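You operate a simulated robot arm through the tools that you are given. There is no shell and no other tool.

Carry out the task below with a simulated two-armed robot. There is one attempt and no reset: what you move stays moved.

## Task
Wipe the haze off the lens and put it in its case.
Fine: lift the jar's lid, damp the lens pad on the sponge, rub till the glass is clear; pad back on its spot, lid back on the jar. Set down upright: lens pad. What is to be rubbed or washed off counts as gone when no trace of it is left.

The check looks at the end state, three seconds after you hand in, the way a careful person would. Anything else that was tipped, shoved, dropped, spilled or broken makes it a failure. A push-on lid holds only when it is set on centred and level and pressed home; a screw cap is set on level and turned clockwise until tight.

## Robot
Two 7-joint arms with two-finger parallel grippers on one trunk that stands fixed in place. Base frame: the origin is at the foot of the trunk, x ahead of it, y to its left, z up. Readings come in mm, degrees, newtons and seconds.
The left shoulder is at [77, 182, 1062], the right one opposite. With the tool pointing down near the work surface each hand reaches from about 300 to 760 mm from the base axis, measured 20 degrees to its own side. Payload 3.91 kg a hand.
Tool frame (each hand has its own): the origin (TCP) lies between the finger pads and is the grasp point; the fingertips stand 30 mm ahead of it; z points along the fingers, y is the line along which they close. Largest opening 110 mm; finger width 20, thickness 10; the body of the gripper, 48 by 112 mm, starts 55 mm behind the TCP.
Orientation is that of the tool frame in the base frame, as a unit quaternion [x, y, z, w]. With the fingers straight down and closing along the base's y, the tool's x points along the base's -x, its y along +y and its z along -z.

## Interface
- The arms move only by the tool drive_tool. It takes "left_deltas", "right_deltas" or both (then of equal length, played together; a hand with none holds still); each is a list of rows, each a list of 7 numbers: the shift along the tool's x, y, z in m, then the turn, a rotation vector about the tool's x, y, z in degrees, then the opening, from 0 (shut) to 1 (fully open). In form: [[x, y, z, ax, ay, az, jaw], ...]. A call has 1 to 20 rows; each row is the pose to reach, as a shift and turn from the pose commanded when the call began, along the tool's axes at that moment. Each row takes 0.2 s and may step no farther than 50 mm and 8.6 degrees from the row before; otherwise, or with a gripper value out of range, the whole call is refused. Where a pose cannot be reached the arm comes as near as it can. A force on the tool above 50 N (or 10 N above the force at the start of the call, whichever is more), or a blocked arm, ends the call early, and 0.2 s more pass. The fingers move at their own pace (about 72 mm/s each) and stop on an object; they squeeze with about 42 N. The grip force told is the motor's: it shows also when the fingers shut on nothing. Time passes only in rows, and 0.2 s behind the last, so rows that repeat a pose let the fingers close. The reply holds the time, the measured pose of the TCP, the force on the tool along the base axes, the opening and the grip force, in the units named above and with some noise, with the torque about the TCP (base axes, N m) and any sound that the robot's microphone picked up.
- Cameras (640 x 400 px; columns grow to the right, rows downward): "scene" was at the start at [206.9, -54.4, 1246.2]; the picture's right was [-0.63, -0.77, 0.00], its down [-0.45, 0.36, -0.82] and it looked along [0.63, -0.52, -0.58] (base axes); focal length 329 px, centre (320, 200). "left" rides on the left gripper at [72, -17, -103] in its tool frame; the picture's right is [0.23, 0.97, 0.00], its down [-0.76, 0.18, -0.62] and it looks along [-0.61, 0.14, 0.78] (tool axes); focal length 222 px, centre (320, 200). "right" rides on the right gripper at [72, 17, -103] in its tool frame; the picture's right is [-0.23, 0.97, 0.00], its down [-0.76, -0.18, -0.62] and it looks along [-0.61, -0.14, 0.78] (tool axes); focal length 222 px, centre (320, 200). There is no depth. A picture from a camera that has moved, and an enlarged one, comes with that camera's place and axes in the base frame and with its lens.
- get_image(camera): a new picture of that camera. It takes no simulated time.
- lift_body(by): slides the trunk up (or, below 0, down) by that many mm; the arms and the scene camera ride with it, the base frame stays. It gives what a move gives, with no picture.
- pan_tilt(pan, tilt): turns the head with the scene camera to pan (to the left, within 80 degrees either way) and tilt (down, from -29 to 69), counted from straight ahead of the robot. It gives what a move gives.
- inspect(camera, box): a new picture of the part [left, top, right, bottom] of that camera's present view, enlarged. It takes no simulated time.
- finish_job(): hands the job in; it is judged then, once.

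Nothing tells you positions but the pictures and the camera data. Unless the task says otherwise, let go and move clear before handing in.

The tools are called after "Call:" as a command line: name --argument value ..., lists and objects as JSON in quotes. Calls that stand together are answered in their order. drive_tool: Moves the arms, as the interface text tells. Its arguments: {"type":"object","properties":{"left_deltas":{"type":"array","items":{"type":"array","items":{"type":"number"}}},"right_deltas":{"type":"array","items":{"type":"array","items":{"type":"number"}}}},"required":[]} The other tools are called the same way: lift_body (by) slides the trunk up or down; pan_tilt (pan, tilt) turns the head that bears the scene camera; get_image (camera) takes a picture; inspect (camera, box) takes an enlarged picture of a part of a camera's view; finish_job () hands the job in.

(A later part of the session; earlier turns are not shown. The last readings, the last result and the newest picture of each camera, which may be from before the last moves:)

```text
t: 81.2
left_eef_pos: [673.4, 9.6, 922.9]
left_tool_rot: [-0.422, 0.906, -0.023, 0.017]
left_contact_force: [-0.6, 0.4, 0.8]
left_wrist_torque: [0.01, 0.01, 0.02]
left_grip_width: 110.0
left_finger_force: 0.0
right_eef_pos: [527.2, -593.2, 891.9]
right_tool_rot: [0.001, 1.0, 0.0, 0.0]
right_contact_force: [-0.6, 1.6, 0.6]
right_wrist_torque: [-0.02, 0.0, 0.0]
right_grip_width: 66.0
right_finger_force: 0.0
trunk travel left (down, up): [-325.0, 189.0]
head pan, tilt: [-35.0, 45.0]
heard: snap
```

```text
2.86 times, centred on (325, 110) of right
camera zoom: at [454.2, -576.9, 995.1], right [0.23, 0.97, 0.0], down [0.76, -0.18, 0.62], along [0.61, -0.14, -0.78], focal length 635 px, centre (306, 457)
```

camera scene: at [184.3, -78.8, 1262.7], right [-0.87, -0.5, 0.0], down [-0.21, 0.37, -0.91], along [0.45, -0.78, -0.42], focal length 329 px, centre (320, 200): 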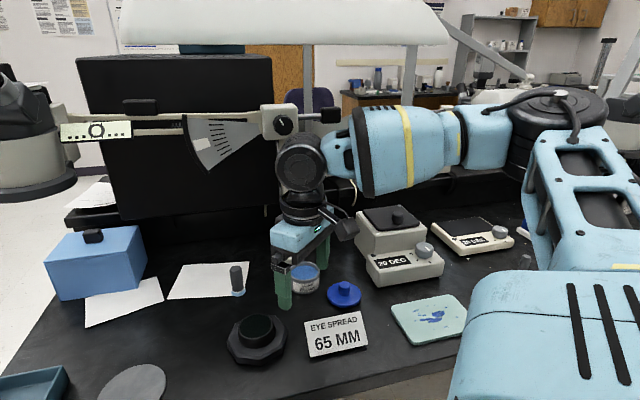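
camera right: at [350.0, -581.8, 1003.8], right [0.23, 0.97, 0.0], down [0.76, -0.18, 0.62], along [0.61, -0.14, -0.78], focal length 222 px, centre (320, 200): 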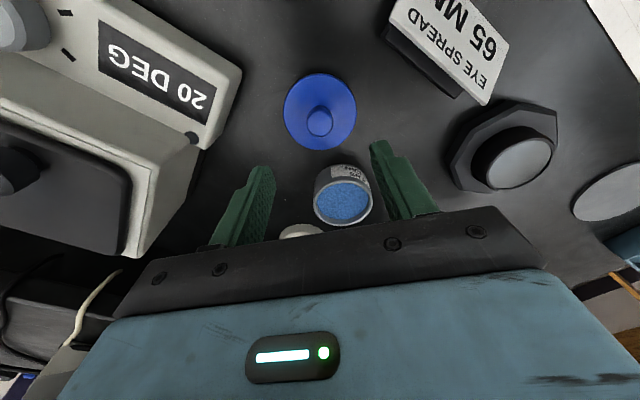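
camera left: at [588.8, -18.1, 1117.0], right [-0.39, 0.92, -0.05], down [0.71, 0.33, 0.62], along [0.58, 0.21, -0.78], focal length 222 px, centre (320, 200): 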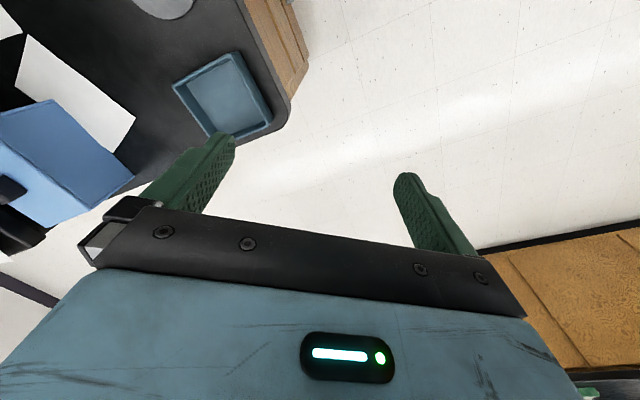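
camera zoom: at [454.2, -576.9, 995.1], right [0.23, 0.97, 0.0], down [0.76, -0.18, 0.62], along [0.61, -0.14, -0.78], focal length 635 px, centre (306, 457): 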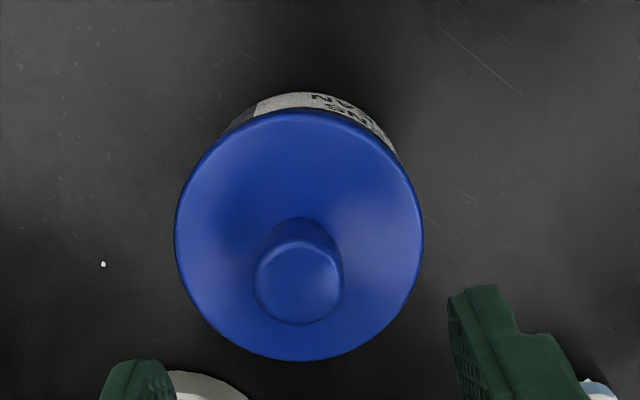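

A snap sounded as I let go, probably the lid seating once sideways stress was gone. To be sure, I'll press squarely on the knob's top with closed fingertips.

Call:
drive_tool --right_deltas '[[0.0017, -0.002, 0, 0, 0, 0, 0.2], [0.0017, -0.002, 0, 0, 0, 0, 0], [0.0017, -0.002, 0, 0, 0, 0, 0], [0.0017, -0.002, 0.015, 0, 0, 0, 0], [0.0017, -0.002, 0.028, 0, 0, 0, 0]]'

Call:
inspect --camera "scene" --box '[400, 110, 500, 190]'

Call:
inspect --camera "right" --box '[260, 60, 390, 200]'

```text
t: 82.4
left_eef_pos: [673.2, 7.9, 923.0]
left_tool_rot: [-0.423, 0.906, -0.024, 0.016]
left_contact_force: [-0.4, 0.2, -0.7]
left_wrist_torque: [0.02, 0.0, 0.0]
left_grip_width: 109.9
left_finger_force: 0.0
right_eef_pos: [524.7, -596.1, 864.7]
right_tool_rot: [0.0, 1.0, 0.0, 0.001]
right_contact_force: [0.4, 0.1, -0.1]
right_wrist_torque: [-0.01, -0.02, -0.03]
right_grip_width: 0.0
right_finger_force: 37.5
trunk travel left (down, up): [-325.0, 189.0]
head pan, tilt: [-35.0, 45.0]
```

```text
5.00 times, centred on (450, 150) of scene
camera zoom: at [205.2, -45.5, 1232.0], right [-0.57, -0.82, 0.0], down [-0.58, 0.41, -0.71], along [0.58, -0.41, -0.71], focal length 1646 px, centre (-330, 450)
```

zoom: 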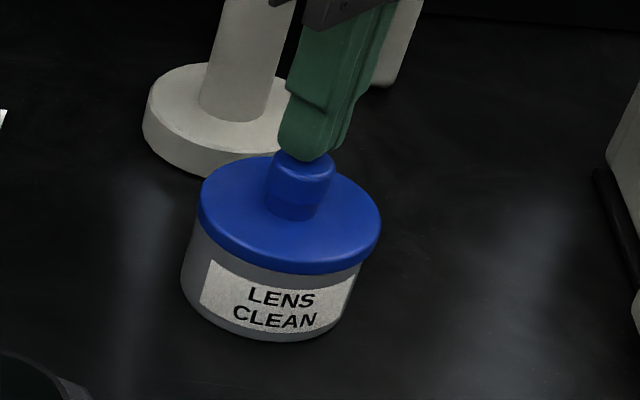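

```text
2.86 times, centred on (325, 130) of right
camera zoom: at [452.3, -579.2, 967.1], right [0.23, 0.97, 0.0], down [0.76, -0.18, 0.62], along [0.61, -0.14, -0.78], focal length 635 px, centre (306, 400)
```

zoom: 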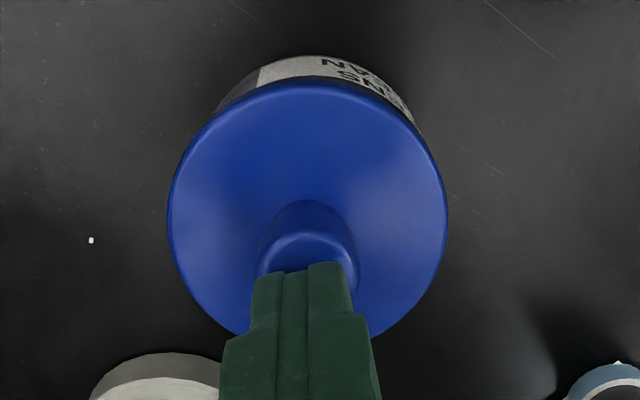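

Closed tips are centred above the knob. I press down gradually to roughly 30–40 N.

Call:
drive_tool --right_deltas '[[0, 0, 0.004, 0, 0, 0, 0], [0, 0, 0.007, 0, 0, 0, 0], [0, 0, 0.0085, 0, 0, 0, 0], [0, 0, 0.01, 0, 0, 0, 0], [0, 0, 0.0115, 0, 0, 0, 0]]'

Call:
inspect --camera "scene" --box '[400, 110, 500, 190]'

```text
t: 83.6
left_eef_pos: [671.0, 8.8, 923.8]
left_tool_rot: [-0.423, 0.906, -0.024, 0.018]
left_contact_force: [0.5, -0.6, -0.1]
left_wrist_torque: [-0.01, -0.03, -0.04]
left_grip_width: 109.9
left_finger_force: 0.1
right_eef_pos: [525.3, -597.1, 859.8]
right_tool_rot: [0.0, 1.0, -0.003, 0.006]
right_contact_force: [-13.5, 0.3, 22.8]
right_wrist_torque: [0.02, 0.55, -0.01]
right_grip_width: 0.0
right_finger_force: 37.8
trunk travel left (down, up): [-325.0, 189.0]
head pan, tilt: [-35.0, 45.0]
stopped in row 5 (right hand): the force on the tool passed its limit at 52 N (the readings are from after the stop); the commanded pose is now the measured one
```

```text
5.00 times, centred on (450, 150) of scene
camera zoom: at [202.5, -43.6, 1232.4], right [-0.57, -0.82, 0.0], down [-0.58, 0.4, -0.71], along [0.58, -0.41, -0.71], focal length 1646 px, centre (-330, 450)
```

zoom: 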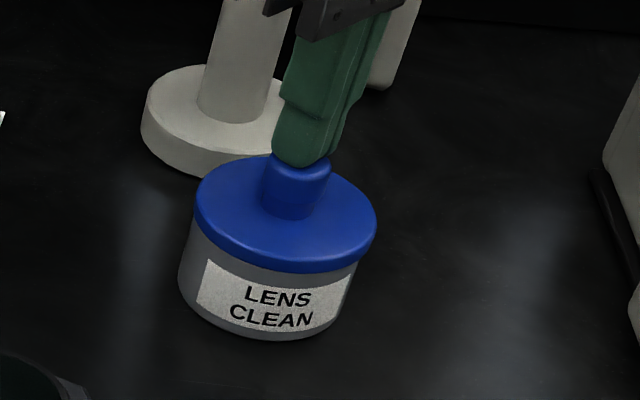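

Pressed to 52 N squarely with nothing giving way. I rise straight off the knob and listen.

Call:
drive_tool --right_deltas '[[0, 0, -0.004, 0, 0, 0, 0], [0, 0, -0.02, 0, 0, 0, 0], [0, 0, -0.05, 0, 0, 0, 0], [0, 0, -0.08, 0, 0, 0, 0.3]]'

Call:
inspect --camera "scene" --box '[400, 110, 500, 190]'

Call:
inspect --camera "right" --box '[260, 40, 390, 180]'

```text
t: 84.6
left_eef_pos: [673.7, 9.3, 924.7]
left_tool_rot: [-0.423, 0.906, -0.023, 0.017]
left_contact_force: [0.7, 0.2, -0.1]
left_wrist_torque: [0.0, -0.01, 0.02]
left_grip_width: 110.1
left_finger_force: 0.1
right_eef_pos: [525.7, -596.0, 937.4]
right_tool_rot: [0.001, 1.0, -0.002, 0.004]
right_contact_force: [0.0, -0.6, 1.0]
right_wrist_torque: [0.02, -0.02, 0.01]
right_grip_width: 32.7
right_finger_force: 0.0
trunk travel left (down, up): [-325.0, 189.0]
head pan, tilt: [-35.0, 45.0]
```

```text
5.00 times, centred on (450, 150) of scene
camera zoom: at [204.8, -45.1, 1232.1], right [-0.57, -0.82, 0.0], down [-0.58, 0.41, -0.71], along [0.58, -0.41, -0.71], focal length 1646 px, centre (-330, 450)
```

zoom: 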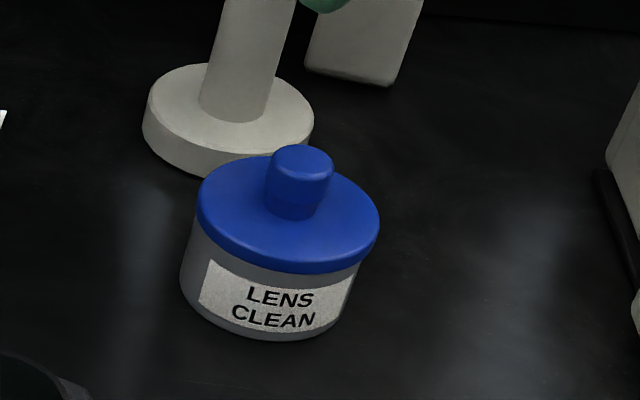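

```text
2.86 times, centred on (325, 110) of right
camera zoom: at [452.6, -579.2, 1040.3], right [0.23, 0.97, 0.0], down [0.76, -0.18, 0.63], along [0.61, -0.15, -0.78], focal length 635 px, centre (306, 457)
```

zoom: 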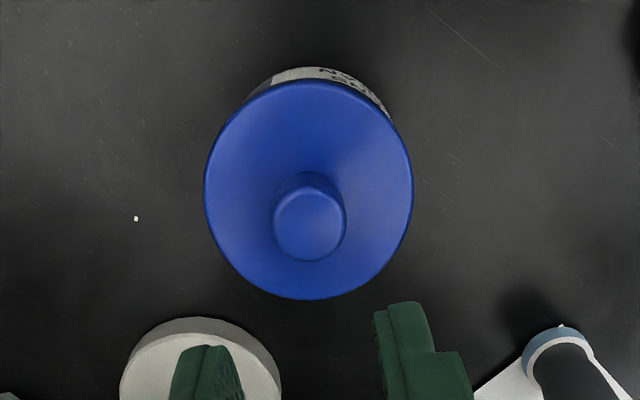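

The lid sits exactly as it originally did. Now back to the tray problem: I test what the right hand can reach at low height along the stated 20° line, approaching from the outside.

Call:
drive_tool --right_deltas '[[-0.01, 0.045, 0.0, -0.2, 0.4, 0, 0.5], [-0.02, 0.09, 0.0, -0.2, 0.4, 0, 0.5], [-0.03, 0.135, 0.01, -0.2, 0.4, 0, 0.5], [-0.05, 0.18, 0.02, -0.2, 0.4, 0, 0.5], [-0.065, 0.225, 0.04, -0.2, 0.4, 0, 0.5], [-0.08, 0.266, 0.06, -0.2, 0.4, 0, 0.5], [-0.12, 0.29, 0.07, -0.2, 0.4, 0, 0.5], [-0.15, 0.32, 0.08, -0.2, 0.4, 0, 0.5], [-0.175, 0.336, 0.08, -0.2, 0.4, 0, 0.5]]'

Call:
get_image --camera "scene"

```text
refused: row 4 steps farther than a row can; nothing moved
```

```text
taken
camera scene: at [204.8, -45.1, 1232.1], right [-0.57, -0.82, 0.0], down [-0.58, 0.41, -0.71], along [0.58, -0.41, -0.71], focal length 329 px, centre (320, 200)
```

scene: 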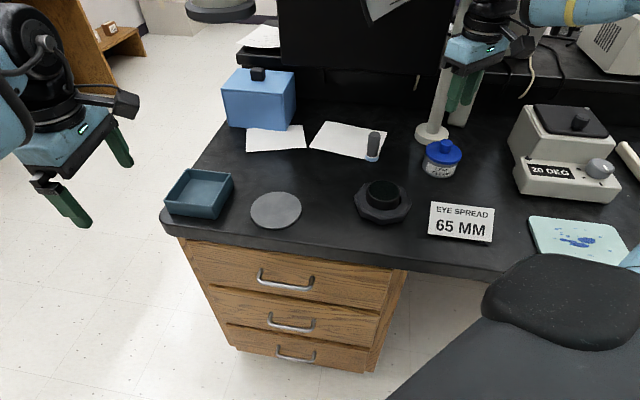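

Call:
drive_tool --right_deltas '[[-0.01, 0.04, 0.0, -0.2, 0.4, 0, 0.5], [-0.02, 0.08, 0.0, -0.2, 0.4, 0, 0.5], [-0.03, 0.12, 0.0, -0.2, 0.4, 0, 0.5], [-0.04, 0.16, 0.01, -0.2, 0.4, 0, 0.5], [-0.055, 0.2, 0.02, -0.2, 0.4, 0, 0.5], [-0.07, 0.24, 0.04, -0.2, 0.4, 0, 0.5], [-0.085, 0.266, 0.06, -0.2, 0.4, 0, 0.5], [-0.115, 0.29, 0.07, -0.2, 0.4, 0, 0.5], [-0.145, 0.315, 0.08, -0.2, 0.4, 0, 0.5], [-0.175, 0.336, 0.08, -0.2, 0.4, 0, 0.5]]'

Call:
get_image --camera "scene"

```text
t: 86.8
left_eef_pos: [672.9, 8.5, 922.5]
left_tool_rot: [-0.423, 0.906, -0.022, 0.017]
left_contact_force: [-0.1, 1.0, 0.0]
left_wrist_torque: [0.0, 0.0, -0.03]
left_grip_width: 110.0
left_finger_force: 0.0
right_eef_pos: [657.5, -296.1, 861.9]
right_tool_rot: [0.001, 1.0, 0.0, 0.0]
right_contact_force: [-0.4, 0.4, 0.9]
right_wrist_torque: [0.0, 0.01, -0.02]
right_grip_width: 55.1
right_finger_force: 0.0
right hand out of reach, approached as far as the arm can: row 9, 10
trunk travel left (down, up): [-325.0, 189.0]
head pan, tilt: [-35.0, 45.0]
```

```text
taken
camera scene: at [205.5, -46.0, 1232.0], right [-0.57, -0.82, 0.0], down [-0.58, 0.41, -0.71], along [0.58, -0.41, -0.71], focal length 329 px, centre (320, 200)
```

scene: 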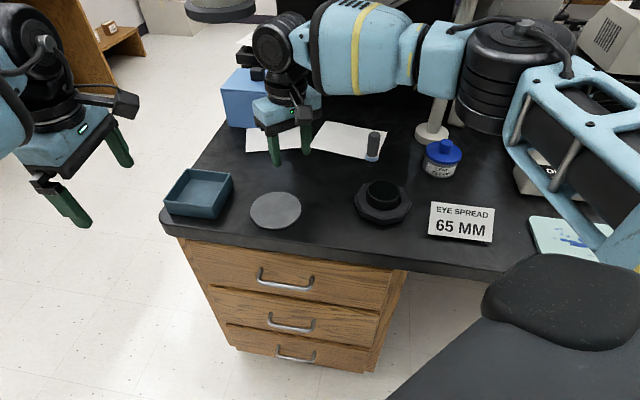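

The right hand stops at (657,-296): its shoulder seems unable to swing further inward, so the tray needs another approach, perhaps a tilted tool. I look at the tray closely with the left and scene cameras for exact inner dimensions.

Call:
get_image --camera "left"

Call:
inspect --camera "scene" --box '[155, 160, 245, 225]'

Call:
get_image --camera "right"

```text
taken
camera left: at [635.1, -56.4, 1024.9], right [-0.89, 0.45, -0.06], down [0.32, 0.71, 0.62], along [0.32, 0.54, -0.78], focal length 222 px, centre (320, 200)
```

left: 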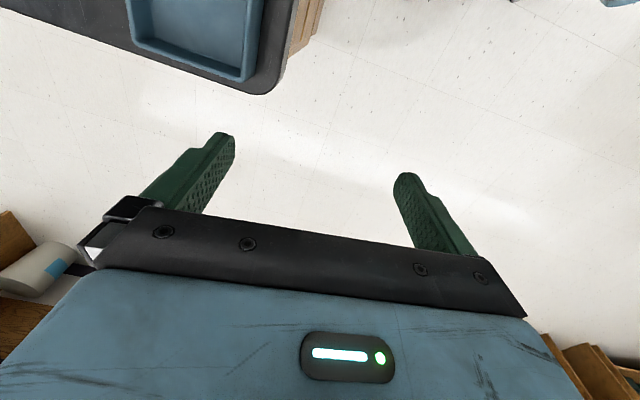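

```text
6.15 times, centred on (200, 192) of scene
camera zoom: at [205.5, -46.0, 1232.0], right [-0.57, -0.82, 0.0], down [-0.58, 0.41, -0.71], along [0.58, -0.41, -0.71], focal length 2026 px, centre (1058, 246)
```

zoom: 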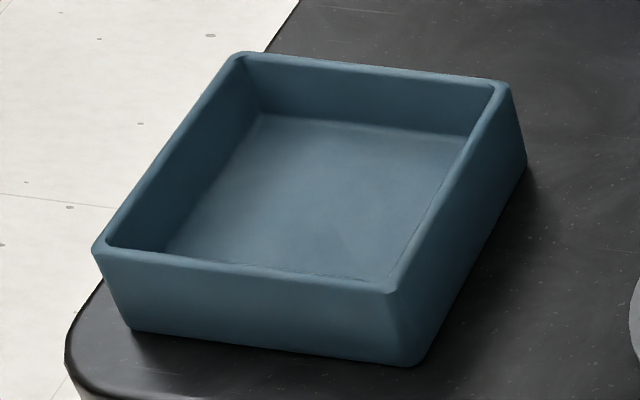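

```text
taken
camera right: at [584.6, -278.6, 965.8], right [0.23, 0.97, 0.0], down [0.76, -0.18, 0.62], along [0.61, -0.14, -0.78], focal length 222 px, centre (320, 200)
```

right: 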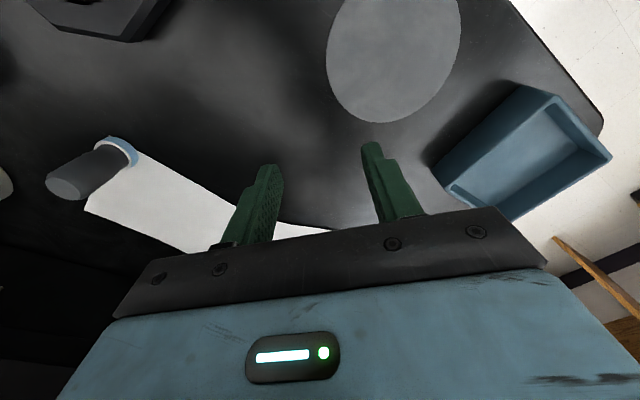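

The tray's outer size is ~98–100 mm with ~4 mm walls. Since the lens is round, I can hold it with the tool tilted ~45° about the closing axis, which moves the wrist back ~150 mm and brings the tray into reach. I test that empty-handed: first yaw, then tilt.

Call:
drive_tool --right_deltas '[[0, 0, -0.01, 0, 0, -7.5, 0.5], [0, 0, -0.02, 0, 0, -15, 0.5], [0, 0, -0.03, 0, 0, -22.5, 0.5], [0, 0, -0.04, 0, 0, -30, 0.5], [0, 0, -0.04, 0, 0, -37.5, 0.5], [0, 0, -0.04, 0, 0, -45, 0.5]]'

Call:
drive_tool --right_deltas '[[0, 0, 0, 0, -7.5, 0, 0.5], [0, 0, 0, 0, -15, 0, 0.5], [0, 0, 0, 0, -22.5, 0, 0.5], [0, 0, 0, 0, -30, 0, 0.5], [0, 0, 0, 0, -37.5, 0, 0.5], [0, 0, 0, 0, -45, 0, 0.5]]'

Call:
get_image --camera "scene"

```text
t: 88.2
left_eef_pos: [673.7, 8.1, 922.6]
left_tool_rot: [-0.422, 0.906, -0.022, 0.018]
left_contact_force: [0.1, 0.1, -0.3]
left_wrist_torque: [-0.02, 0.03, -0.01]
left_grip_width: 110.1
left_finger_force: 0.0
right_eef_pos: [658.1, -295.7, 902.8]
right_tool_rot: [-0.382, 0.924, 0.001, 0.001]
right_contact_force: [0.1, -0.8, -0.3]
right_wrist_torque: [0.0, -0.03, -0.02]
right_grip_width: 55.4
right_finger_force: 0.1
trunk travel left (down, up): [-325.0, 189.0]
head pan, tilt: [-35.0, 45.0]
```

```text
t: 89.6
left_eef_pos: [672.8, 7.4, 923.3]
left_tool_rot: [-0.422, 0.906, -0.022, 0.018]
left_contact_force: [-0.8, -1.0, 0.1]
left_wrist_torque: [0.02, -0.03, 0.0]
left_grip_width: 110.0
left_finger_force: 0.0
right_eef_pos: [657.4, -294.8, 902.3]
right_tool_rot: [-0.353, 0.853, 0.147, 0.355]
right_contact_force: [0.4, -0.6, 0.1]
right_wrist_torque: [0.01, 0.01, -0.02]
right_grip_width: 55.0
right_finger_force: 0.1
trunk travel left (down, up): [-325.0, 189.0]
head pan, tilt: [-35.0, 45.0]
```

```text
taken
camera scene: at [205.1, -45.8, 1232.0], right [-0.57, -0.82, 0.0], down [-0.58, 0.41, -0.71], along [0.58, -0.41, -0.71], focal length 329 px, centre (320, 200)
```

scene: 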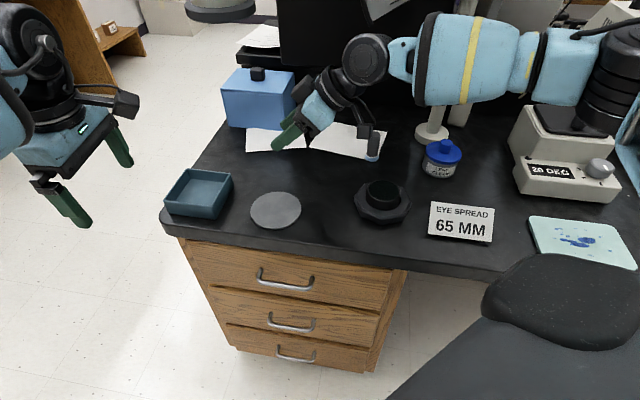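

The tilted pose works. Now I move, still empty and high, toward a hover over the tray to test the reach.

Call:
drive_tool --right_deltas '[[-0.0233, 0.0165, 0.0312, 0, 0, 0, 0.5], [-0.0466, 0.033, 0.0625, 0, 0, 0, 0.5], [-0.07, 0.0495, 0.0937, 0, 0, 0, 0.5], [-0.0932, 0.066, 0.125, 0, 0, 0, 0.5]]'

Call:
get_image --camera "scene"

Call:
get_image --camera "right"

```text
t: 90.6
left_eef_pos: [673.8, 6.9, 922.3]
left_tool_rot: [-0.423, 0.906, -0.022, 0.016]
left_contact_force: [-0.3, -1.2, -0.1]
left_wrist_torque: [0.01, 0.02, -0.01]
left_grip_width: 110.0
left_finger_force: 0.0
right_eef_pos: [720.7, -140.4, 881.6]
right_tool_rot: [-0.352, 0.853, 0.146, 0.356]
right_contact_force: [0.9, -0.5, 1.6]
right_wrist_torque: [-0.02, 0.13, 0.06]
right_grip_width: 55.1
right_finger_force: 0.0
right hand out of reach, approached as far as the arm can: row 4
trunk travel left (down, up): [-325.0, 189.0]
head pan, tilt: [-35.0, 45.0]
```

```text
taken
camera scene: at [206.7, -46.7, 1231.8], right [-0.57, -0.82, 0.0], down [-0.58, 0.41, -0.71], along [0.58, -0.4, -0.71], focal length 329 px, centre (320, 200)
```

scene: 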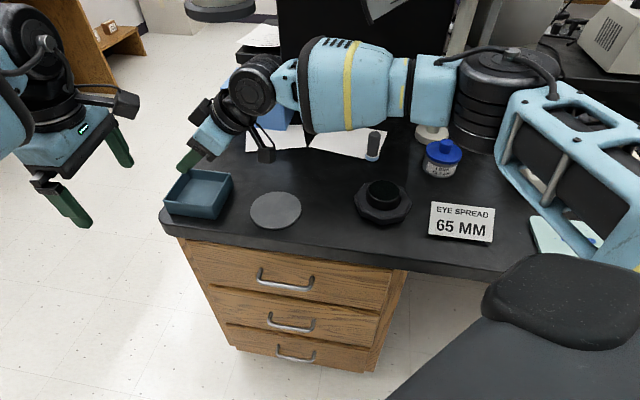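

```text
taken
camera right: at [620.3, -216.2, 902.7], right [-0.57, 0.8, 0.16], down [0.19, -0.06, 0.98], along [0.8, 0.59, -0.12], focal length 222 px, centre (320, 200)
```

right: 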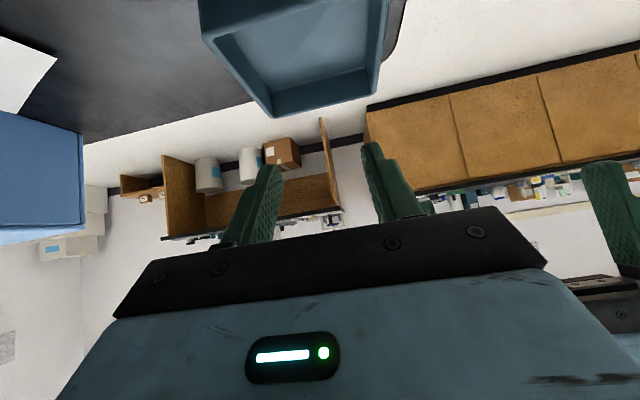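

The tilted right hand reaches the tray. I pull the left hand well clear and simultaneously test lowering the right hand toward the rim (tips stay above it).

Call:
drive_tool --left_deltas '[[0, 0.045, 0, 0, 0, 0, 1], [0, 0.09, 0, 0, 0, 0, 1], [0, 0.135, 0, 0, 0, 0, 1], [0, 0.18, 0, 0, 0, 0, 1]]'

Call:
drive_tool --right_deltas '[[0.0106, 0, 0.0106, 0, 0, 0, 0.5], [0.0213, 0, 0.0211, 0, 0, 0, 0.5], [0.0319, 0, 0.0317, 0, 0, 0, 0.5]]'

Call:
inspect --camera "scene" --box '[150, 100, 290, 220]'

```text
t: 91.6
left_eef_pos: [534.8, 124.6, 914.4]
left_tool_rot: [-0.423, 0.906, -0.023, 0.017]
left_contact_force: [-0.8, -0.3, -0.4]
left_wrist_torque: [-0.02, -0.04, 0.02]
left_grip_width: 110.3
left_finger_force: 0.0
right_eef_pos: [718.4, -139.6, 880.1]
right_tool_rot: [-0.353, 0.853, 0.145, 0.355]
right_contact_force: [0.3, -0.3, -0.8]
right_wrist_torque: [0.0, 0.0, 0.02]
right_grip_width: 54.9
right_finger_force: 0.1
trunk travel left (down, up): [-325.0, 189.0]
head pan, tilt: [-35.0, 45.0]
```

```text
t: 92.4
left_eef_pos: [535.3, 122.9, 913.6]
left_tool_rot: [-0.424, 0.905, -0.022, 0.017]
left_contact_force: [1.1, -0.2, 0.3]
left_wrist_torque: [-0.03, 0.02, 0.0]
left_grip_width: 109.7
left_finger_force: 0.1
right_eef_pos: [716.2, -141.6, 835.4]
right_tool_rot: [-0.353, 0.853, 0.147, 0.355]
right_contact_force: [-0.1, -0.3, 0.2]
right_wrist_torque: [-0.01, 0.02, -0.04]
right_grip_width: 54.9
right_finger_force: 0.0
right hand out of reach, approached as far as the arm can: row 3
trunk travel left (down, up): [-325.0, 189.0]
head pan, tilt: [-35.0, 45.0]
```

```text
3.33 times, centred on (220, 160) of scene
camera zoom: at [205.2, -45.5, 1232.0], right [-0.57, -0.82, 0.0], down [-0.58, 0.41, -0.71], along [0.58, -0.41, -0.71], focal length 1097 px, centre (653, 333)
```

zoom: 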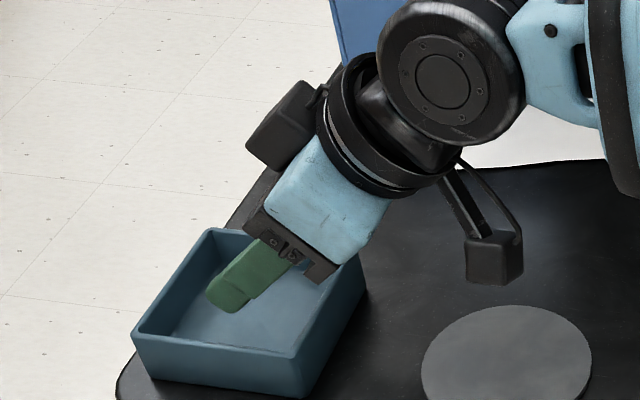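

Tilting 45° gets within a few mm; about 50° will give margin. The lens can be grasped with the same tilt from any azimuth, so I'll grip it facing straight ahead (free space behind), then swing to 45° for the tray. Returning high over the bench toward the lens.

Call:
drive_tool --right_deltas '[[-0.025, 0, -0.025, 0, 0, 0, 0.7], [-0.0496, 0, -0.0493, 0, 0, 0, 0.8], [-0.0184, -0.003, -0.081, 0, 0, 0, 0.8], [0.0128, -0.0057, -0.1127, 0, 0, 0, 0.8], [0.044, -0.0086, -0.1443, 0, 0, 0, 0.8], [0.0754, -0.0115, -0.176, 0, 0, 0, 0.8], [0.107, -0.0143, -0.2075, 0, 0, 0, 0.8], [0.138, -0.0172, -0.239, 0, 0, 0, 0.8], [0.17, -0.02, -0.271, 0, 0, 0, 0.8], [0.2014, -0.0229, -0.302, 0, 0, 0, 0.8]]'

Call:
drive_tool --right_deltas '[[0, 0, 0, 5.3, 0, 5.3, 0.8], [0, 0, 0, 10.6, 0, 10.6, 0.8], [0, 0, 0, 15.9, 0, 15.9, 0.8], [0, 0, 0, 21.3, 0, 21.1, 0.8], [0, 0, 0, 26.6, 0, 26.4, 0.8], [0, 0, 0, 31.9, 0, 31.7, 0.8]]'

Call:
drive_tool --right_deltas '[[0, 0, 0, 0, -5, 0, 0.8], [0, 0, 0, 0, -5, 0, 0.8]]'

Call:
get_image --camera "scene"

Call:
get_image --camera "right"

```text
t: 94.6
left_eef_pos: [534.7, 123.3, 913.9]
left_tool_rot: [-0.423, 0.906, -0.023, 0.017]
left_contact_force: [-0.2, 0.2, 0.9]
left_wrist_torque: [0.03, -0.02, -0.04]
left_grip_width: 110.1
left_finger_force: 0.0
right_eef_pos: [478.2, -409.1, 908.8]
right_tool_rot: [-0.354, 0.853, 0.146, 0.355]
right_contact_force: [0.1, 0.5, -0.3]
right_wrist_torque: [-0.02, -0.03, -0.02]
right_grip_width: 88.2
right_finger_force: 0.1
trunk travel left (down, up): [-325.0, 189.0]
head pan, tilt: [-35.0, 45.0]
```

```text
t: 96.0
left_eef_pos: [534.9, 124.2, 913.1]
left_tool_rot: [-0.423, 0.906, -0.022, 0.016]
left_contact_force: [-0.2, 0.3, -0.3]
left_wrist_torque: [0.0, 0.01, -0.01]
left_grip_width: 110.0
left_finger_force: 0.0
right_eef_pos: [478.4, -409.4, 906.1]
right_tool_rot: [0.001, 0.923, -0.001, 0.384]
right_contact_force: [-0.5, 0.3, 0.3]
right_wrist_torque: [0.02, 0.02, -0.01]
right_grip_width: 88.1
right_finger_force: 0.0
trunk travel left (down, up): [-325.0, 189.0]
head pan, tilt: [-35.0, 45.0]
```

```text
t: 96.6
left_eef_pos: [535.6, 124.5, 914.5]
left_tool_rot: [-0.422, 0.906, -0.024, 0.017]
left_contact_force: [-1.2, 0.1, 0.1]
left_wrist_torque: [0.05, 0.02, -0.03]
left_grip_width: 110.2
left_finger_force: 0.0
right_eef_pos: [478.1, -409.5, 907.8]
right_tool_rot: [-0.001, 0.906, -0.001, 0.424]
right_contact_force: [0.4, -0.2, -0.7]
right_wrist_torque: [-0.01, 0.0, -0.03]
right_grip_width: 87.8
right_finger_force: 0.0
trunk travel left (down, up): [-325.0, 189.0]
head pan, tilt: [-35.0, 45.0]
```

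```text
taken
camera scene: at [205.3, -45.3, 1232.0], right [-0.57, -0.82, 0.0], down [-0.58, 0.41, -0.71], along [0.58, -0.41, -0.71], focal length 329 px, centre (320, 200)
```

scene: 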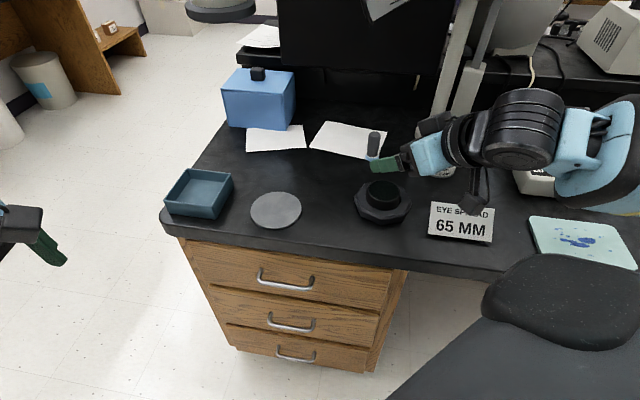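

```text
taken
camera right: at [353.1, -392.3, 917.6], right [0.15, 0.97, 0.17], down [0.01, -0.18, 0.98], along [0.99, -0.14, -0.03], focal length 222 px, centre (320, 200)
```

right: 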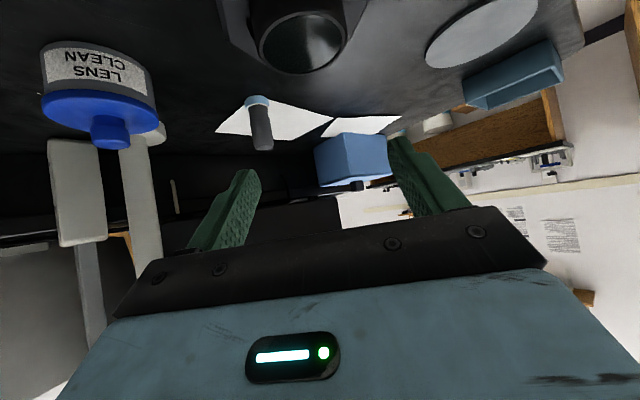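

The tilted tool is ready behind the lens, with the closing axis along y. I'll move to 60 mm above the grasp point and check alignment.

Call:
drive_tool --right_deltas '[[0.0101, 0.0003, 0.0171, 0, 0, 0, 0.8], [0.0203, 0.0006, 0.0342, 0, 0, 0, 0.8], [0.0203, 0.0006, 0.0342, 0, 0, 0, 0.8]]'

Call:
get_image --camera "right"

Call:
inspect --camera "scene" --box '[330, 120, 490, 230]'

```text
t: 97.4
left_eef_pos: [534.4, 123.5, 913.6]
left_tool_rot: [-0.423, 0.905, -0.023, 0.016]
left_contact_force: [1.3, -0.6, 0.4]
left_wrist_torque: [0.02, -0.02, -0.02]
left_grip_width: 110.2
left_finger_force: 0.0
right_eef_pos: [491.8, -410.9, 869.0]
right_tool_rot: [0.001, 0.906, -0.002, 0.424]
right_contact_force: [0.1, -1.0, -0.3]
right_wrist_torque: [0.0, -0.01, 0.01]
right_grip_width: 87.9
right_finger_force: 0.1
trunk travel left (down, up): [-325.0, 189.0]
head pan, tilt: [-35.0, 45.0]
```

```text
taken
camera right: at [366.1, -392.2, 880.0], right [0.15, 0.97, 0.17], down [0.01, -0.18, 0.98], along [0.99, -0.14, -0.03], focal length 222 px, centre (320, 200)
```

right: 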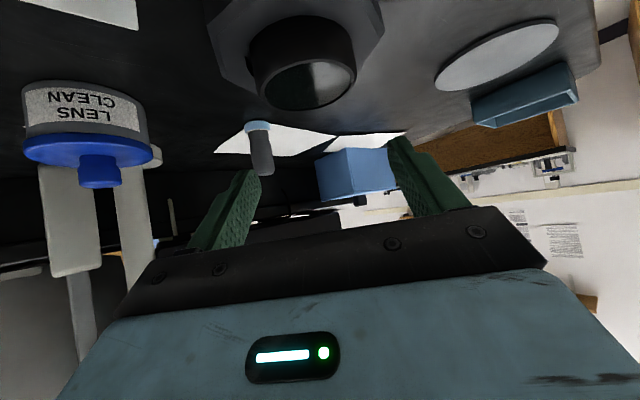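

```text
3.64 times, centred on (410, 175) of scene
camera zoom: at [205.1, -45.4, 1232.1], right [-0.57, -0.82, 0.0], down [-0.58, 0.41, -0.71], along [0.58, -0.41, -0.71], focal length 1197 px, centre (-7, 291)
```

zoom: 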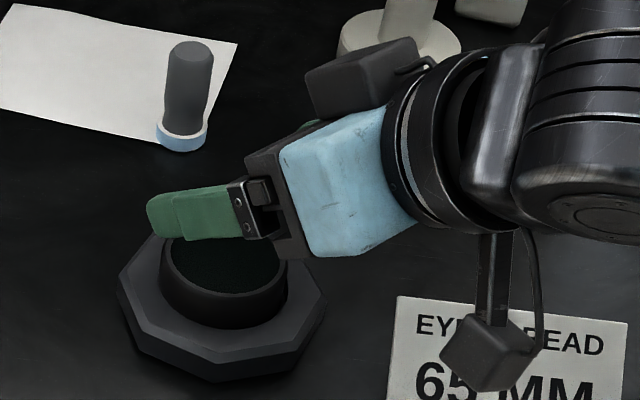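

The lens lies where expected between the fingers. I descend vertically 45 mm with the fingers straddling it and check again.

Call:
drive_tool --right_deltas '[[0.0115, 0, 0.0096, 0, 0, 0, 0.8], [0.023, 0, 0.0193, 0, 0, 0, 0.8], [0.0346, 0, 0.0289, 0, 0, 0, 0.8], [0.0346, 0, 0.0289, 0, 0, 0, 0.8]]'

Call:
get_image --camera "right"

Call:
inspect --camera "scene" --box '[340, 140, 440, 230]'

```text
t: 98.4
left_eef_pos: [535.6, 124.2, 914.7]
left_tool_rot: [-0.423, 0.906, -0.023, 0.017]
left_contact_force: [-0.4, -0.4, 0.0]
left_wrist_torque: [-0.01, -0.02, 0.01]
left_grip_width: 110.1
left_finger_force: 0.0
right_eef_pos: [492.5, -408.2, 824.4]
right_tool_rot: [-0.001, 0.905, 0.0, 0.424]
right_contact_force: [0.3, 0.5, -0.2]
right_wrist_torque: [0.03, -0.03, -0.02]
right_grip_width: 87.8
right_finger_force: 0.0
trunk travel left (down, up): [-325.0, 189.0]
head pan, tilt: [-35.0, 45.0]
```

```text
taken
camera right: at [366.4, -391.9, 834.6], right [0.15, 0.97, 0.17], down [0.01, -0.18, 0.98], along [0.99, -0.14, -0.03], focal length 222 px, centre (320, 200)
```

right: 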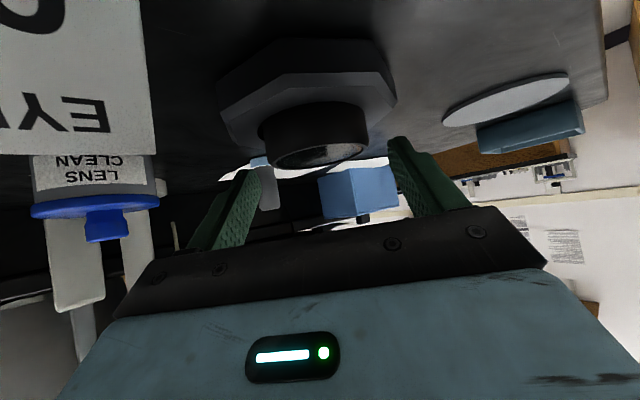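

```text
4.44 times, centred on (390, 185) of scene
camera zoom: at [205.2, -45.4, 1232.1], right [-0.57, -0.82, 0.0], down [-0.58, 0.41, -0.71], along [0.58, -0.41, -0.71], focal length 1463 px, centre (9, 267)
```

zoom: 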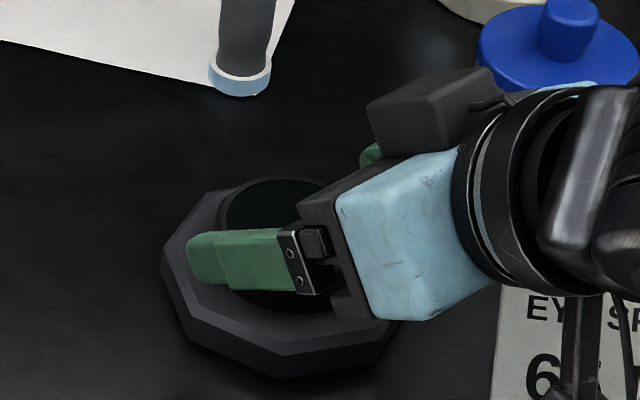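

Call:
inspect --camera "right" --box '[180, 30, 440, 220]'

Call:
inspect --camera "scene" --box '[360, 165, 420, 215]'

```text
2.11 times, centred on (310, 125) of right
camera zoom: at [366.4, -391.9, 834.6], right [0.15, 0.97, 0.17], down [0.01, -0.18, 0.98], along [0.99, -0.14, -0.03], focal length 468 px, centre (341, 358)
```

zoom: 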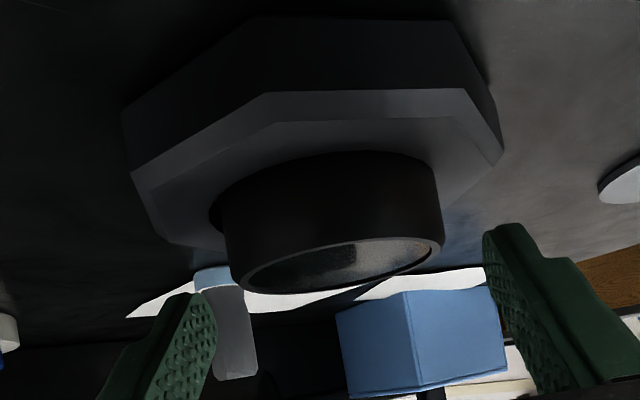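

```text
8.00 times, centred on (390, 190) of scene
camera zoom: at [205.2, -45.4, 1232.1], right [-0.57, -0.82, 0.0], down [-0.58, 0.41, -0.71], along [0.58, -0.41, -0.71], focal length 2633 px, centre (-240, 280)
```

zoom: 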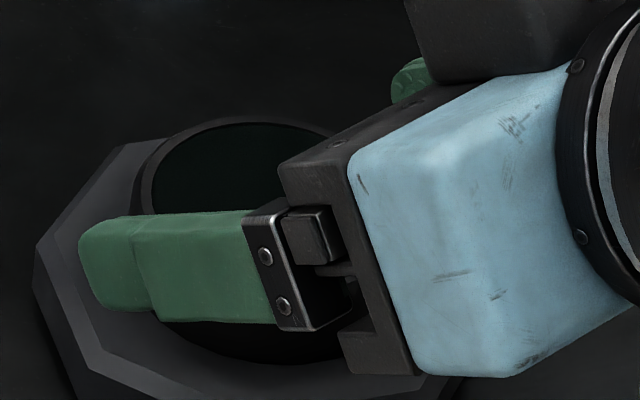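

Side view: stand top z≈781, lens top z≈800, so there's ~18 mm of wall to grip. I go down the last 13.5 mm (tips stay ~2 mm above the stand) with 1 mm sideways correction.

Call:
drive_tool --right_deltas '[[0.005, 0.0005, 0.0042, 0, 0, 0, 0.8], [0.0104, 0.001, 0.0087, 0, 0, 0, 0.8], [0.0104, 0.001, 0.0087, 0, 0, 0, 0.8]]'

Call:
inspect --camera "right" --box '[180, 60, 460, 240]'

Call:
inspect --camera "scene" --box '[350, 160, 430, 220]'

```text
t: 99.2
left_eef_pos: [535.7, 124.1, 914.2]
left_tool_rot: [-0.423, 0.905, -0.024, 0.017]
left_contact_force: [-0.6, -1.1, -0.2]
left_wrist_torque: [0.03, 0.0, 0.0]
left_grip_width: 109.9
left_finger_force: 0.1
right_eef_pos: [492.4, -408.6, 811.7]
right_tool_rot: [0.001, 0.906, -0.001, 0.424]
right_contact_force: [0.0, -0.5, 0.5]
right_wrist_torque: [0.0, -0.01, 0.02]
right_grip_width: 88.1
right_finger_force: 0.1
trunk travel left (down, up): [-325.0, 189.0]
head pan, tilt: [-35.0, 45.0]
```

```text
2.22 times, centred on (320, 150) of right
camera zoom: at [366.3, -391.2, 821.1], right [0.15, 0.97, 0.17], down [0.01, -0.18, 0.98], along [0.99, -0.14, -0.03], focal length 494 px, centre (320, 311)
```

zoom: 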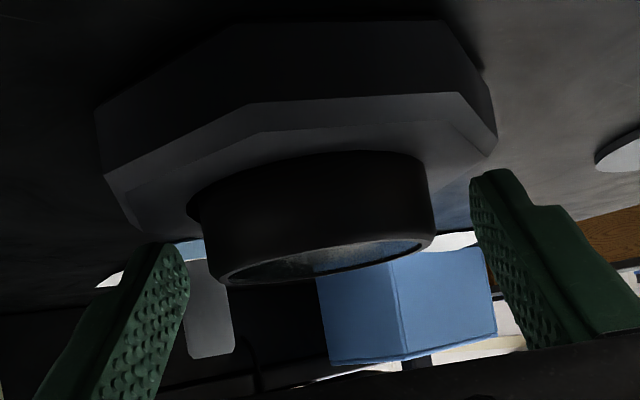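

```text
6.67 times, centred on (390, 190) of scene
camera zoom: at [205.2, -45.5, 1232.1], right [-0.57, -0.82, 0.0], down [-0.58, 0.41, -0.71], along [0.58, -0.41, -0.71], focal length 2194 px, centre (-147, 267)
```

zoom: 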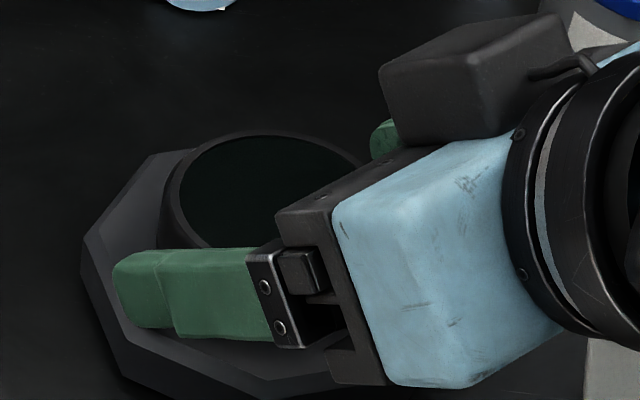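

Both fingers stand beside the lens wall, just above the stand. Closing gently on it.

Call:
drive_tool --right_deltas '[[0, 0, 0, 0, 0, 0, 0.7], [0, 0, 0, 0, 0, 0, 0.6], [0, 0, 0, 0, 0, 0, 0.5], [0, 0, 0, 0, 0, 0, 0.4], [0, 0, 0, 0, 0, 0, 0.4]]'

Call:
inspect --camera "right" --box '[180, 60, 460, 240]'

Call:
inspect --camera "scene" --box '[350, 160, 430, 220]'

```text
t: 100.4
left_eef_pos: [534.5, 124.4, 914.3]
left_tool_rot: [-0.423, 0.906, -0.024, 0.017]
left_contact_force: [-0.1, -0.5, 0.7]
left_wrist_torque: [0.0, 0.02, -0.03]
left_grip_width: 110.1
left_finger_force: 0.1
right_eef_pos: [492.3, -408.7, 810.9]
right_tool_rot: [0.001, 0.905, -0.002, 0.424]
right_contact_force: [-0.5, -0.6, 0.5]
right_wrist_torque: [0.05, -0.05, -0.01]
right_grip_width: 64.8
right_finger_force: 42.6
trunk travel left (down, up): [-325.0, 189.0]
head pan, tilt: [-35.0, 45.0]
```

```text
2.22 times, centred on (320, 150) of right
camera zoom: at [366.3, -391.2, 821.2], right [0.15, 0.97, 0.17], down [0.01, -0.18, 0.98], along [0.99, -0.14, -0.03], focal length 494 px, centre (320, 311)
```

zoom: 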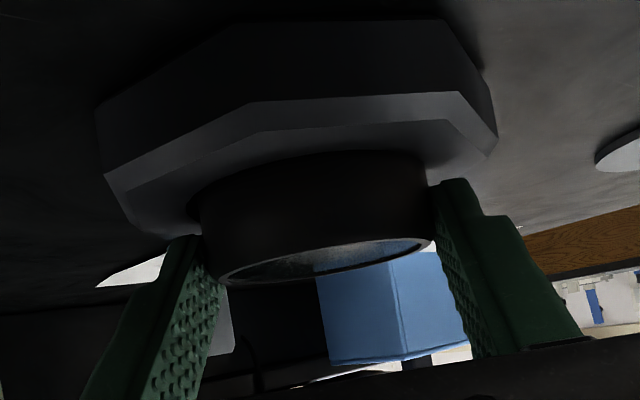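

```text
6.67 times, centred on (390, 190) of scene
camera zoom: at [205.2, -45.5, 1232.1], right [-0.57, -0.82, 0.0], down [-0.58, 0.41, -0.71], along [0.58, -0.41, -0.71], focal length 2194 px, centre (-147, 267)
```

zoom: 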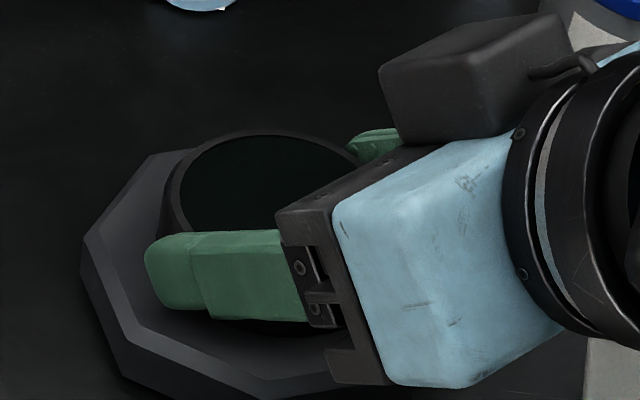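

Held at 64.8 mm. I lift straight up slowly and check that the lens comes out level and the stand stays.

Call:
drive_tool --right_deltas '[[-0.0023, 0, -0.0019, 0, 0, 0, 0.4], [-0.0054, 0, -0.0045, 0, 0, 0, 0.4], [-0.0092, 0, -0.0077, 0, 0, 0, 0.4], [-0.0154, 0, -0.0128, 0, 0, 0, 0.4]]'

Call:
get_image --camera "right"

Call:
inspect --camera "scene" --box '[340, 150, 440, 230]'

```text
t: 101.4
left_eef_pos: [535.4, 123.4, 913.1]
left_tool_rot: [-0.424, 0.905, -0.022, 0.018]
left_contact_force: [0.1, -0.3, -0.6]
left_wrist_torque: [0.0, 0.04, -0.06]
left_grip_width: 109.7
left_finger_force: 0.0
right_eef_pos: [491.9, -409.0, 830.2]
right_tool_rot: [0.0, 0.906, -0.001, 0.424]
right_contact_force: [-1.4, -0.3, -1.5]
right_wrist_torque: [0.04, 0.03, 0.01]
right_grip_width: 64.9
right_finger_force: 41.9
trunk travel left (down, up): [-325.0, 189.0]
head pan, tilt: [-35.0, 45.0]
```

```text
taken
camera right: at [366.1, -391.2, 841.3], right [0.15, 0.97, 0.17], down [0.01, -0.18, 0.98], along [0.99, -0.14, -0.03], focal length 222 px, centre (320, 200)
```

right: 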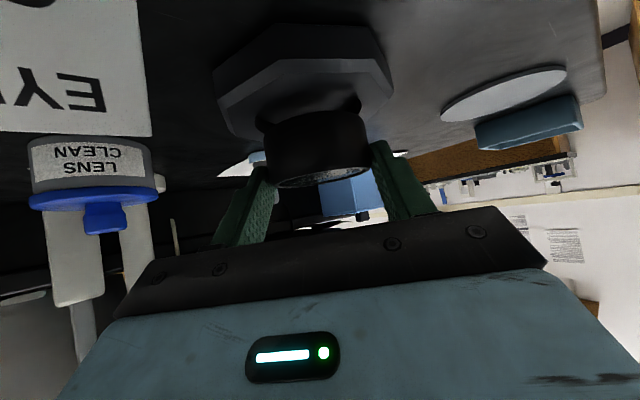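

```text
5.00 times, centred on (390, 190) of scene
camera zoom: at [205.3, -45.5, 1232.0], right [-0.57, -0.82, 0.0], down [-0.58, 0.41, -0.71], along [0.58, -0.41, -0.71], focal length 1646 px, centre (-30, 250)
```

zoom: 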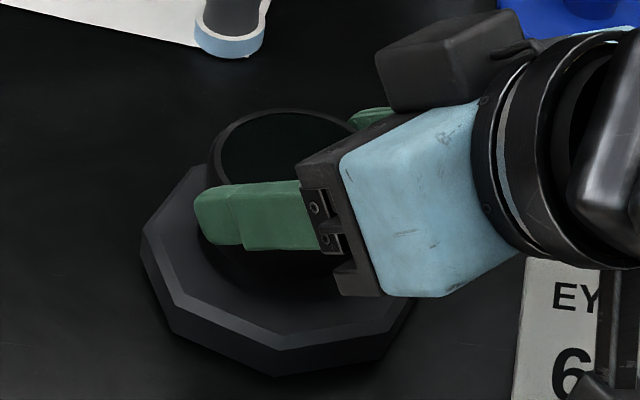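

The lens came up level and the stand stayed. I lift further to clear everything and check its full height in the grip.

Call:
drive_tool --right_deltas '[[-0.0192, 0, -0.016, 0, 0, 0, 0.4], [-0.0384, 0, -0.0321, 0, 0, 0, 0.4], [-0.0538, 0, -0.0449, 0, 0, 0, 0.4]]'

Call:
inspect --camera "right" --box '[180, 60, 460, 240]'

Call:
inspect --camera "scene" --box '[330, 120, 450, 220]'

```text
t: 102.2
left_eef_pos: [535.6, 122.4, 913.7]
left_tool_rot: [-0.423, 0.906, -0.023, 0.016]
left_contact_force: [0.0, -0.3, 1.2]
left_wrist_torque: [-0.02, 0.02, -0.02]
left_grip_width: 109.9
left_finger_force: 0.0
right_eef_pos: [492.4, -407.4, 901.8]
right_tool_rot: [-0.001, 0.906, -0.001, 0.424]
right_contact_force: [0.1, -0.8, -1.1]
right_wrist_torque: [0.04, 0.03, 0.0]
right_grip_width: 65.0
right_finger_force: 41.2
trunk travel left (down, up): [-325.0, 189.0]
head pan, tilt: [-35.0, 45.0]
```

```text
2.22 times, centred on (320, 150) of right
camera zoom: at [366.7, -390.6, 912.2], right [0.15, 0.97, 0.17], down [0.01, -0.18, 0.98], along [0.99, -0.14, -0.03], focal length 494 px, centre (320, 311)
```

zoom: 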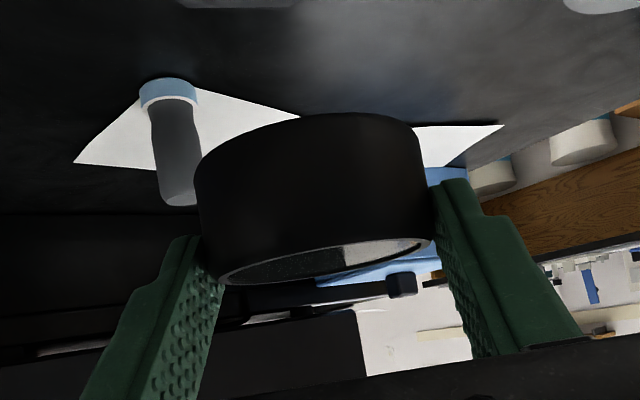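

```text
4.00 times, centred on (390, 170) of scene
camera zoom: at [205.2, -45.4, 1232.0], right [-0.57, -0.82, 0.0], down [-0.58, 0.41, -0.71], along [0.58, -0.41, -0.71], focal length 1317 px, centre (40, 320)
```

zoom: 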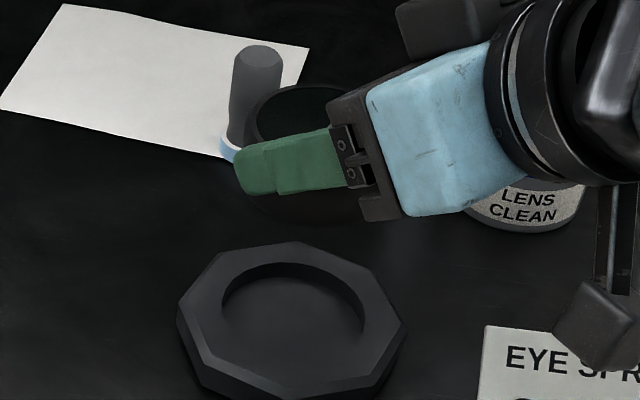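

The lens is 30 mm tall, held level. I now swing the tool to the 45° heading in place, high above the bench.

Call:
drive_tool --right_deltas '[[0, 0, 0, -5.77, 0, -4.82, 0.4], [0, 0, 0, -11.53, 0, -9.63, 0.4], [0, 0, 0, -17.3, 0, -14.45, 0.4], [0, 0, 0, -23.07, 0, -19.27, 0.4], [0, 0, 0, -28.83, 0, -24.08, 0.4], [0, 0, 0, -34.6, 0, -28.9, 0.4]]'

Call:
inspect --camera "scene" --box '[330, 100, 490, 220]'

```text
t: 103.6
left_eef_pos: [536.1, 123.6, 913.2]
left_tool_rot: [-0.423, 0.906, -0.022, 0.016]
left_contact_force: [-0.7, -0.4, -0.5]
left_wrist_torque: [0.01, -0.03, 0.04]
left_grip_width: 109.8
left_finger_force: 0.0
right_eef_pos: [492.6, -409.0, 900.2]
right_tool_rot: [-0.348, 0.837, 0.162, 0.391]
right_contact_force: [-0.2, -0.1, -1.5]
right_wrist_torque: [-0.03, 0.0, 0.02]
right_grip_width: 64.5
right_finger_force: 42.0
trunk travel left (down, up): [-325.0, 189.0]
head pan, tilt: [-35.0, 45.0]
```

```text
3.33 times, centred on (410, 160) of scene
camera zoom: at [205.5, -45.7, 1232.0], right [-0.57, -0.82, 0.0], down [-0.58, 0.41, -0.71], along [0.58, -0.41, -0.71], focal length 1097 px, centre (20, 333)
```

zoom: 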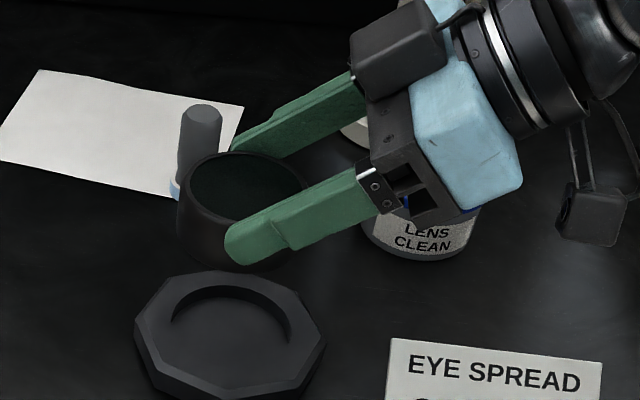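

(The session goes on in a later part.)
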